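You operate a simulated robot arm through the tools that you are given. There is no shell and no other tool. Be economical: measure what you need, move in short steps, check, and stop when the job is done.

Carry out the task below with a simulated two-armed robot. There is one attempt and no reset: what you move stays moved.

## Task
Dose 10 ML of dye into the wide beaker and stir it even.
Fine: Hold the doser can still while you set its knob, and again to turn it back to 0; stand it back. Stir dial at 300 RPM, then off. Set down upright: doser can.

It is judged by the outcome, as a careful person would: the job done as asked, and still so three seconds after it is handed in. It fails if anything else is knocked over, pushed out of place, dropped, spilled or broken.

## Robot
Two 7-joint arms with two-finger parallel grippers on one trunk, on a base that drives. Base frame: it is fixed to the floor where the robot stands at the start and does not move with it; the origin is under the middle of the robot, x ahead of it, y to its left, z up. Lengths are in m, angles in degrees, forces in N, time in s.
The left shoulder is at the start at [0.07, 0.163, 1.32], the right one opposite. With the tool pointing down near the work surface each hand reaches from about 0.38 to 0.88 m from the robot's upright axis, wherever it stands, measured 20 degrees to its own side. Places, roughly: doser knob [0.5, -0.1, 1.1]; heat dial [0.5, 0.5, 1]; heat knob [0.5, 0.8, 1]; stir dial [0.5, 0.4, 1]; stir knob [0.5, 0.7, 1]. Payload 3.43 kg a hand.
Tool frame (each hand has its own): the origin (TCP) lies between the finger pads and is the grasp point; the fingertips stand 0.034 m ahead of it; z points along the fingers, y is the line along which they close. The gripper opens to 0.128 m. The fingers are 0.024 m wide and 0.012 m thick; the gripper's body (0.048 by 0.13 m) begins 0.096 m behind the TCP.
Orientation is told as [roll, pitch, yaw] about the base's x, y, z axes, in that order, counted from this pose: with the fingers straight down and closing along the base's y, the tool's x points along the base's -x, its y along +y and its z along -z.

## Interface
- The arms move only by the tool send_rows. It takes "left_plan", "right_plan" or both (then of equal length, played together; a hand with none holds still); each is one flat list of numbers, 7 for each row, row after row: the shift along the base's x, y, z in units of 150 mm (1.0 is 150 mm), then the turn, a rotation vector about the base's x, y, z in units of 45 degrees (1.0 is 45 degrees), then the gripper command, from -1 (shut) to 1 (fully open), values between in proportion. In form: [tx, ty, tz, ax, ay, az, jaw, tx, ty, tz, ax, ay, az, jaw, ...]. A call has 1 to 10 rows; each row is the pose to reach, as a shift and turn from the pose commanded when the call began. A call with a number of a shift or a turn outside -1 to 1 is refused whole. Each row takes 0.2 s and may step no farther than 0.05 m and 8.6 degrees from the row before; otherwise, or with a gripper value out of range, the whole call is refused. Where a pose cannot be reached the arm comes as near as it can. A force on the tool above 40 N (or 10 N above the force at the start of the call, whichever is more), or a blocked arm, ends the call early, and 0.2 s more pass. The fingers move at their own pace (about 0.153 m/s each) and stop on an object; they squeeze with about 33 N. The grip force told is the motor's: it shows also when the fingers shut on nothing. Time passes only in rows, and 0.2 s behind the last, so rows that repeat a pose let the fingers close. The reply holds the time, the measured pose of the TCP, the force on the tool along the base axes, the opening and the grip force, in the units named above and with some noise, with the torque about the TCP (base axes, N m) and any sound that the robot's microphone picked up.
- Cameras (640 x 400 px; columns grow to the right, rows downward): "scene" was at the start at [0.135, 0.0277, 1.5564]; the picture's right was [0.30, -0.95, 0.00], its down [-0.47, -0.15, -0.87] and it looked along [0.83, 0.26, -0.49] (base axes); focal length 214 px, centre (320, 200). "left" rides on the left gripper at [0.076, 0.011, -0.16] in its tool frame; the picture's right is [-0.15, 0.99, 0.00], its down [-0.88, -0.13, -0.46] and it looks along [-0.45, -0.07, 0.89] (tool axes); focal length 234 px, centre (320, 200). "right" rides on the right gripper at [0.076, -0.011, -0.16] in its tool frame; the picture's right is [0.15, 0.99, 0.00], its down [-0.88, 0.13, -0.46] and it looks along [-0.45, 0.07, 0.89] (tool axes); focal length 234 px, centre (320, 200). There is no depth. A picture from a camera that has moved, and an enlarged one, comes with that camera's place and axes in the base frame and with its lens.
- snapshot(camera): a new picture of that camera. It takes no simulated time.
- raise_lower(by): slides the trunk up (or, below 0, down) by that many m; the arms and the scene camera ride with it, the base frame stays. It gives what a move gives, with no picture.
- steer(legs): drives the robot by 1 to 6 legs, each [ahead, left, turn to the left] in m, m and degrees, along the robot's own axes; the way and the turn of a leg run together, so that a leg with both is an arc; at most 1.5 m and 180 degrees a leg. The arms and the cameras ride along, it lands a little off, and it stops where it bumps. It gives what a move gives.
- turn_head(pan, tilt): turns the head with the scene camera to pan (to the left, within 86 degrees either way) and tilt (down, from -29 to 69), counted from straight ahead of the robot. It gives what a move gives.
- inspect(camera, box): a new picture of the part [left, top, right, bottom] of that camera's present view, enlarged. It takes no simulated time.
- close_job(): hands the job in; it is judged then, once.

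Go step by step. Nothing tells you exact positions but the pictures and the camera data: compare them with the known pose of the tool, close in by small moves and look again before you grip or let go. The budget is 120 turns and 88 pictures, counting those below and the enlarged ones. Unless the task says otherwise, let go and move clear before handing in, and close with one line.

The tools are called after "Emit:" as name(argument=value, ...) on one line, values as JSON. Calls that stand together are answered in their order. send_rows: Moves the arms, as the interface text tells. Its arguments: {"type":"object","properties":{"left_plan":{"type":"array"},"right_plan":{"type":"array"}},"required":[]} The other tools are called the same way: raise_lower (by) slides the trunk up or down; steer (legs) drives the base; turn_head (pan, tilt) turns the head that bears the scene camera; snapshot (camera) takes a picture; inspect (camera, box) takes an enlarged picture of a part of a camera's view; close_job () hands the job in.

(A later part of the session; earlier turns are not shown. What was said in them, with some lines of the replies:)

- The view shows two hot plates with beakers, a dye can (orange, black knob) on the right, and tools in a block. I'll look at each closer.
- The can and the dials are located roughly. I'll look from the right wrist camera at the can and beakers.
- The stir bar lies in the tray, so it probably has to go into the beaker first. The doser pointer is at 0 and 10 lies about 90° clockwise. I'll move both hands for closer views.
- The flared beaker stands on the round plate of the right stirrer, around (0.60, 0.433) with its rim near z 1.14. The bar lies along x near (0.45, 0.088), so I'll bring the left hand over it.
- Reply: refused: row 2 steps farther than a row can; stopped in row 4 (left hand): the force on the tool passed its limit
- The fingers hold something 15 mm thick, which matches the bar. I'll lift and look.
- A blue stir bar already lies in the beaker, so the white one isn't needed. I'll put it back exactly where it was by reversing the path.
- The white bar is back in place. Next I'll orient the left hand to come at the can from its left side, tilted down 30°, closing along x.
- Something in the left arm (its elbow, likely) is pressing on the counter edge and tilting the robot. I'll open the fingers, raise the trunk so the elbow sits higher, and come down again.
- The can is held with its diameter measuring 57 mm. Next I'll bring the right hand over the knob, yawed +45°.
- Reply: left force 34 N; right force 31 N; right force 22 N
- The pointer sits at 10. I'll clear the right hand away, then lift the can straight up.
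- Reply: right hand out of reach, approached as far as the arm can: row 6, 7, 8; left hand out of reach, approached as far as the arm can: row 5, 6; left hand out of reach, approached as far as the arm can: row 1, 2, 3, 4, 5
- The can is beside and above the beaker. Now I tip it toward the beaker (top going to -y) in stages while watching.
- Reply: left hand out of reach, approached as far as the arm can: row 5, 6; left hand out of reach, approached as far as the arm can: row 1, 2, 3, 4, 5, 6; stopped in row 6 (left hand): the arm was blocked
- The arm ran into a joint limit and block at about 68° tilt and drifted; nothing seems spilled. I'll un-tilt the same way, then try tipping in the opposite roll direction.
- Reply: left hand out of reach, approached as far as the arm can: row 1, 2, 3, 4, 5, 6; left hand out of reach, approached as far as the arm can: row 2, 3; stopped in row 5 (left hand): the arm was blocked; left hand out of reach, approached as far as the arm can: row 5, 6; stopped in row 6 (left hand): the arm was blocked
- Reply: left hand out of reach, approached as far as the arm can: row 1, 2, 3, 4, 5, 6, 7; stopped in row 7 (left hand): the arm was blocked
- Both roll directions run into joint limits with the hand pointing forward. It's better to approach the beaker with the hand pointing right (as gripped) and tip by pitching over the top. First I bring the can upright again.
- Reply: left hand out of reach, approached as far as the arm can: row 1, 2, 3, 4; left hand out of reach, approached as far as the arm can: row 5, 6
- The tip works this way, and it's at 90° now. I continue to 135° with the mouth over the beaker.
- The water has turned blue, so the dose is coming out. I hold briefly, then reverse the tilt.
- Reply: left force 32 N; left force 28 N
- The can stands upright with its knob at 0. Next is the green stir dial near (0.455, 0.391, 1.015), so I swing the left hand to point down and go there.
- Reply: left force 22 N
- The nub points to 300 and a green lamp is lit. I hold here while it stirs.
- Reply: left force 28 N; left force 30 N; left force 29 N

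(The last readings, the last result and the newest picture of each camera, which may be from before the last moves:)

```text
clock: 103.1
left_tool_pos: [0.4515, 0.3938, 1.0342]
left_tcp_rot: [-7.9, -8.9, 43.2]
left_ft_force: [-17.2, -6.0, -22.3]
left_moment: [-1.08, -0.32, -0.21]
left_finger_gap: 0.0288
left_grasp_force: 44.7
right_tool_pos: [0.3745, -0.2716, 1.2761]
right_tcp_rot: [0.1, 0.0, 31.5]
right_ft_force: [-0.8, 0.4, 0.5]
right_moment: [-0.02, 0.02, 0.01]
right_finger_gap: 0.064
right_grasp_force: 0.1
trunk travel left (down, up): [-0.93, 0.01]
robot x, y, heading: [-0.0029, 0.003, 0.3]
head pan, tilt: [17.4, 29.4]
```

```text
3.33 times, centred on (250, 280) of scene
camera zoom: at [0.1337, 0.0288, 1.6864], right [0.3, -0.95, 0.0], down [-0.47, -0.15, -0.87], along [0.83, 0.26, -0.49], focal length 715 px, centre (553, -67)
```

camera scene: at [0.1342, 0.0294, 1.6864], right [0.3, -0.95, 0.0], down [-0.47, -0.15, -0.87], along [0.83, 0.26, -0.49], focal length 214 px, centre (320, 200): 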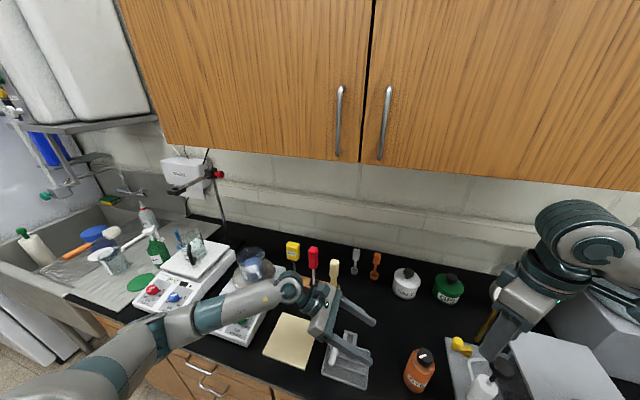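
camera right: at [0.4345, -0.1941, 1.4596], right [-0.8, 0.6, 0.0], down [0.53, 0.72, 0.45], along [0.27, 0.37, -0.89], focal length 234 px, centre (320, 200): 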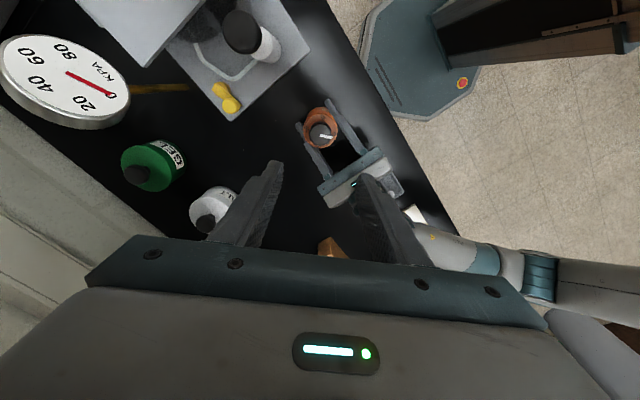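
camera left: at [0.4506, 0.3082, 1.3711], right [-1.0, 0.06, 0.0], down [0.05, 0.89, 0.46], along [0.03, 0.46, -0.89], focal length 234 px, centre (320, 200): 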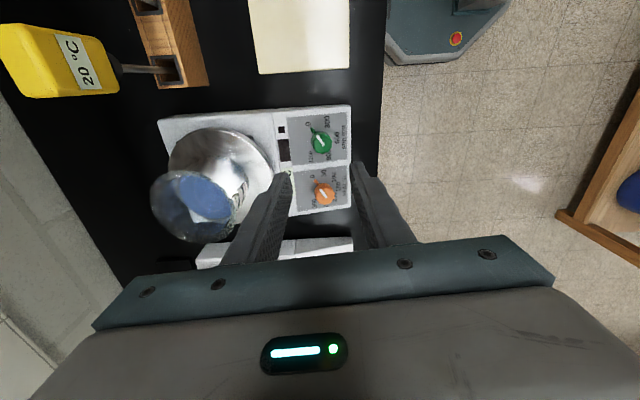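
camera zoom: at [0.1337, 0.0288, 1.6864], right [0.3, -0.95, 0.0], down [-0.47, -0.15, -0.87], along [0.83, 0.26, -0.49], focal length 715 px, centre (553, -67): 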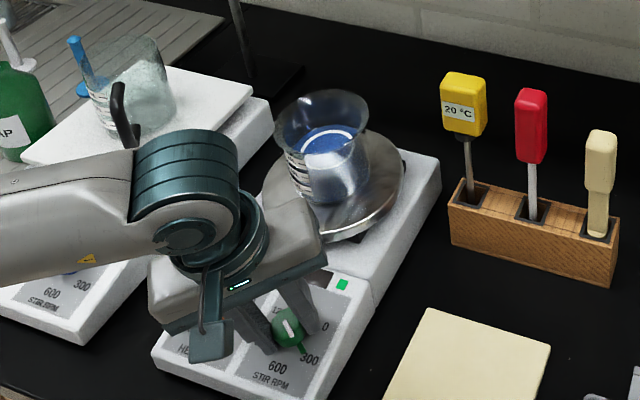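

It is stirring with a visible vortex ring. I give it more time to become even.

Emit:
send_rows(left_plan=[0, 0, 0, 0, 0, 0, -1, 0, 0, 0, 0, 0, 0, -1, 0, 0, 0, 0, 0, 0, -1, 0, 0, 0, 0, 0, 0, -1, 0, 0, 0, 0, 0, 0, -1, 0, 0, 0, 0, 0, 0, -1, 0, 0, 0, 0, 0, 0, -1, 0, 0, 0, 0, 0, 0, -1, 0, 0, 0, 0, 0, 0, -1, 0, 0, 0, 0, 0, 0, -1])

Emit:
send_rows(left_plan=[0, 0, 0, 0, 0, 0, -1, 0, 0, 0, 0, 0, 0, -1, 0, 0, 0, 0, 0, 0, -1, 0, 0, 0, 0, 0, 0, -1, 0, 0, 0, 0, 0, 0, -1, 0, 0, 0, 0, 0, 0, -1, 0, 0, 0, 0, 0, 0, -1, 0, 0, 0, 0, 0, 0, -1, 0, 0, 0, 0, 0, 0, -1, 0, 0, 0, 0, 0, 0, -1])

Emit:
send_rows(left_plan=[0, 0, 0, 0, 0, 0, -1, 0, 0, 0, 0, 0, 0, -1, 0, 0, 0, 0, 0, 0, -1, 0, 0, 0, 0, 0, 0, -1, 0, 0, 0, 0, 0, 0, -1, 0, 0, 0, 0, 0, 0, -1, 0, 0, 0, 0, 0, 0, -1, 0, 0, 0, 0, 0, 0, -1, 0, 0, 0, 0, 0, 0, -1, 0, 0, 0, 0, 0, 0, -1])

Emit:
send_rows(left_plan=[0, 0, 0, 0, 0, 0, -1, 0, 0, 0, 0, 0, 0, -1, 0, 0, 0, 0, 0, 0, -1, 0, 0, 0, 0, 0, 0, -1, 0, 0, 0, 0, 0, 0, -1, 0, 0, 0, 0, 0, 0, -1, 0, 0, 0, 0, 0, 0, -1, 0, 0, 0, 0, 0, 0, -1, 0, 0, 0, 0, 0, 0, -1, 0, 0, 0, 0, 0, 0, -1])

Emit:
send_rows(left_plan=[0, 0, 0, 0, 0, 0, -1, 0, 0, 0, 0, 0, 0, -1, 0, 0, 0, 0, 0, 0, -1, 0, 0, 0, 0, 0, 0, -1, 0, 0, 0, 0, 0, 0, -1, 0, 0, 0, 0, 0, 0, -1, 0, 0, 0, 0, 0, 0, -1, 0, 0, 0, 0, 0, 0, -1, 0, 0, 0, 0, 0, 0, -1, 0, 0, 0, 0, 0, 0, -1])

Emit:
inspect(camera="scene", box=[230, 240, 270, 290])

```text
clock: 105.3
left_tool_pos: [0.4516, 0.3948, 1.0345]
left_tcp_rot: [-7.9, -9.0, 43.2]
left_ft_force: [-17.7, -5.2, -22.9]
left_moment: [-1.07, -0.37, -0.21]
left_finger_gap: 0.029
left_grasp_force: 45.5
right_tool_pos: [0.3744, -0.2716, 1.277]
right_tcp_rot: [0.0, 0.2, 31.4]
right_ft_force: [0.2, 0.1, 0.5]
right_moment: [-0.02, -0.02, 0.0]
right_finger_gap: 0.0641
right_grasp_force: 0.1
trunk travel left (down, up): [-0.93, 0.01]
robot x, y, heading: [0.0024, -0.0031, -0.1]
head pan, tilt: [17.4, 29.4]
```

```text
clock: 107.5
left_tool_pos: [0.4526, 0.3939, 1.0355]
left_tcp_rot: [-7.9, -9.0, 43.2]
left_ft_force: [-16.5, -4.8, -21.7]
left_moment: [-1.03, -0.34, -0.22]
left_finger_gap: 0.0289
left_grasp_force: 45.2
right_tool_pos: [0.374, -0.272, 1.2772]
right_tcp_rot: [0.0, 0.1, 31.5]
right_ft_force: [-0.3, 0.8, 0.0]
right_moment: [-0.01, -0.05, 0.02]
right_finger_gap: 0.0639
right_grasp_force: 0.0
trunk travel left (down, up): [-0.93, 0.01]
robot x, y, heading: [0.0005, 0.0018, -0.3]
head pan, tilt: [17.4, 29.4]
```

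```text
clock: 109.7
left_tool_pos: [0.4517, 0.3954, 1.035]
left_tcp_rot: [-8.0, -9.0, 43.3]
left_ft_force: [-17.8, -4.4, -22.2]
left_moment: [-1.01, -0.34, -0.18]
left_finger_gap: 0.0286
left_grasp_force: 45.1
right_tool_pos: [0.3732, -0.2719, 1.2777]
right_tcp_rot: [0.0, 0.2, 31.5]
right_ft_force: [-0.4, -0.6, -0.5]
right_moment: [-0.04, -0.01, -0.03]
right_finger_gap: 0.0638
right_grasp_force: 0.0
trunk travel left (down, up): [-0.93, 0.01]
robot x, y, heading: [0.0017, -0.0012, -0.2]
head pan, tilt: [17.4, 29.4]
```

```text
clock: 111.9
left_tool_pos: [0.4513, 0.3941, 1.0351]
left_tcp_rot: [-8.0, -9.0, 43.3]
left_ft_force: [-17.1, -4.6, -20.5]
left_moment: [-1.01, -0.35, -0.19]
left_finger_gap: 0.0289
left_grasp_force: 44.8
right_tool_pos: [0.3733, -0.2718, 1.2763]
right_tcp_rot: [0.0, 0.0, 31.5]
right_ft_force: [0.5, 0.8, -0.7]
right_moment: [0.05, 0.02, 0.01]
right_finger_gap: 0.0639
right_grasp_force: 0.0
trunk travel left (down, up): [-0.93, 0.01]
robot x, y, heading: [-0.0025, 0.002, 0.0]
head pan, tilt: [17.4, 29.4]
```

```text
clock: 114.1
left_tool_pos: [0.4523, 0.3944, 1.035]
left_tcp_rot: [-8.0, -9.0, 43.2]
left_ft_force: [-16.8, -4.4, -19.9]
left_moment: [-1.05, -0.38, -0.19]
left_finger_gap: 0.0289
left_grasp_force: 45.0
right_tool_pos: [0.3737, -0.2724, 1.2769]
right_tcp_rot: [-0.1, 0.0, 31.6]
right_ft_force: [0.1, -0.1, 0.9]
right_moment: [-0.01, -0.03, 0.0]
right_finger_gap: 0.064
right_grasp_force: 0.1
trunk travel left (down, up): [-0.93, 0.01]
robot x, y, heading: [0.0005, 0.0031, -0.2]
head pan, tilt: [17.4, 29.4]
```

```text
8.00 times, centred on (250, 265) of scene
camera zoom: at [0.1335, 0.029, 1.6864], right [0.3, -0.95, 0.0], down [-0.47, -0.15, -0.87], along [0.83, 0.26, -0.49], focal length 1716 px, centre (880, -320)
```

zoom: 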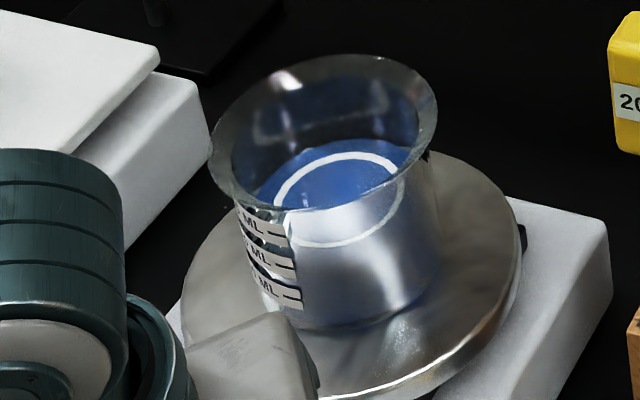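

The liquid is an even blue after about 18 s. I turn the dial back to 0.

Emit:
send_rows(left_plan=[0, 0, 0, -0.034, 0, 0.174, -1, 0, 0, 0, -0.068, 0, 0.348, -1, 0, 0, 0, -0.101, 0, 0.523, -1, 0, 0, 0, -0.135, 0, 0.697, -1, 0, 0, 0, -0.169, 0, 0.871, -1])

Emit:
send_rows(left_plan=[0, 0, 0, -0.028, 0, 0.145, -1, 0, 0, 0, -0.056, 0, 0.29, -1, 0, 0, 0, -0.087, 0, 0.446, -1, 0, 0, 0, -0.091, 0, 0.468, -1, 0, 0, 0, -0.091, 0, 0.468, -1])

Emit:
inspect(camera="left", box=[220, 100, 420, 240])

```text
clock: 115.3
left_tool_pos: [0.4524, 0.3948, 1.0349]
left_tcp_rot: [-11.3, -2.4, 83.0]
left_ft_force: [-16.4, -2.9, -15.9]
left_moment: [-1.54, -0.8, -0.32]
left_finger_gap: 0.0294
left_grasp_force: 45.1
right_tool_pos: [0.3741, -0.2721, 1.2769]
right_tcp_rot: [0.0, 0.0, 31.6]
right_ft_force: [-0.1, -0.2, -0.9]
right_moment: [0.0, 0.01, -0.04]
right_finger_gap: 0.0639
right_grasp_force: 0.1
trunk travel left (down, up): [-0.93, 0.01]
robot x, y, heading: [-0.003, 0.0019, -0.3]
head pan, tilt: [17.4, 29.4]
```

```text
clock: 116.5
left_tool_pos: [0.4514, 0.3948, 1.037]
left_tcp_rot: [-11.0, 1.7, 103.9]
left_ft_force: [-14.5, -1.3, -13.9]
left_moment: [-0.31, -0.95, -0.04]
left_finger_gap: 0.0289
left_grasp_force: 45.1
right_tool_pos: [0.3743, -0.2717, 1.2769]
right_tcp_rot: [0.0, 0.1, 31.4]
right_ft_force: [0.9, 0.0, -0.1]
right_moment: [0.02, 0.0, -0.04]
right_finger_gap: 0.0639
right_grasp_force: 0.1
trunk travel left (down, up): [-0.93, 0.01]
robot x, y, heading: [0.0031, 0.0017, 0.2]
head pan, tilt: [17.4, 29.4]
```

```text
2.86 times, centred on (320, 170) of left
camera zoom: at [0.4283, 0.3139, 1.1928], right [-0.98, -0.1, -0.19], down [-0.18, 0.88, 0.45], along [0.13, 0.47, -0.87], focal length 669 px, centre (320, 286)
```

zoom: 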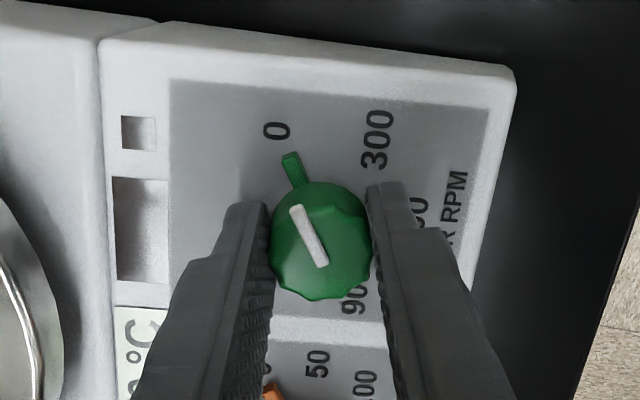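

The dial is at 0 and the lamp is off. I let go and back away along the dial axis.

Emit:
send_rows(left_plan=[0, 0, 0, 0, 0, 0, -0.4, 0, 0, 0, 0, 0, 0, -0.2, -0.02, 0, 0.1, 0, 0, 0, -0.2, -0.06, 0, 0.3, 0, 0, 0, -0.2, -0.1, 0, 0.55, 0, 0, 0, -0.2, -0.15, 0, 0.8, 0, 0, 0, -0.2, -0.2, 0, 1, 0, 0, 0, -0.2])

Emit:
inspect(camera="left", box=[240, 80, 400, 200])

Emit:
snapshot(camera="scene")

Emit:
inspect(camera="scene", box=[310, 310, 450, 400])

```text
clock: 118.1
left_tool_pos: [0.4214, 0.394, 1.1873]
left_tcp_rot: [-11.1, 1.8, 103.9]
left_ft_force: [0.5, 0.9, 0.6]
left_moment: [-0.01, 0.0, 0.0]
left_finger_gap: 0.0513
left_grasp_force: 0.0
right_tool_pos: [0.3745, -0.2735, 1.277]
right_tcp_rot: [0.1, 0.2, 31.5]
right_ft_force: [0.2, -0.1, 1.0]
right_moment: [0.0, -0.05, 0.01]
right_finger_gap: 0.064
right_grasp_force: 0.0
trunk travel left (down, up): [-0.93, 0.01]
robot x, y, heading: [-0.0001, -0.0012, 0.3]
head pan, tilt: [17.4, 29.4]
```

```text
3.33 times, centred on (320, 140) of left
camera zoom: at [0.3982, 0.3125, 1.3435], right [-0.98, -0.1, -0.19], down [-0.18, 0.88, 0.45], along [0.13, 0.47, -0.87], focal length 781 px, centre (320, 400)
```

zoom: 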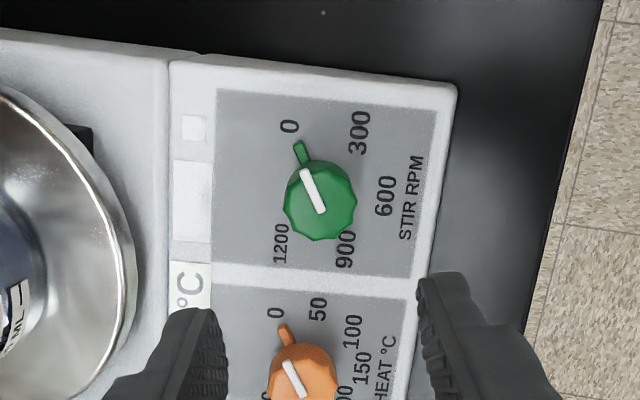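

```text
7 pictures are left
camera scene: at [0.1345, 0.0274, 1.6864], right [0.3, -0.95, 0.0], down [-0.47, -0.15, -0.87], along [0.83, 0.26, -0.49], focal length 214 px, centre (320, 200)
```

scene: 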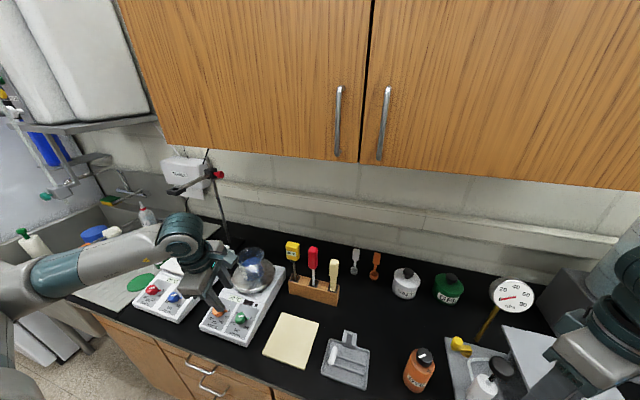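

```text
4.44 times, centred on (380, 355) of scene
camera zoom: at [0.1345, 0.0274, 1.6864], right [0.3, -0.95, 0.0], down [-0.47, -0.15, -0.87], along [0.83, 0.26, -0.49], focal length 953 px, centre (53, -489)
```

zoom: 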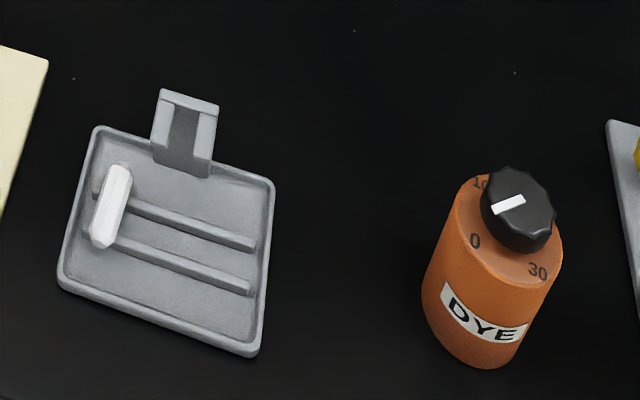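

The can is upright at 0, the dial is off, the liquid is even and both hands are clear of everything. I hand it in.

Emit:
close_job()

```text
The job is handed in.
```

I dosed the wide beaker with the doser can set at 10 ML and stirred it at 300 RPM until it was an even blue. The stir dial is off, and the can is back upright at 0, about 5 mm from where it started. I also lifted the white stir bar out of its tray before I saw the beaker already had one, and put it back where it was.
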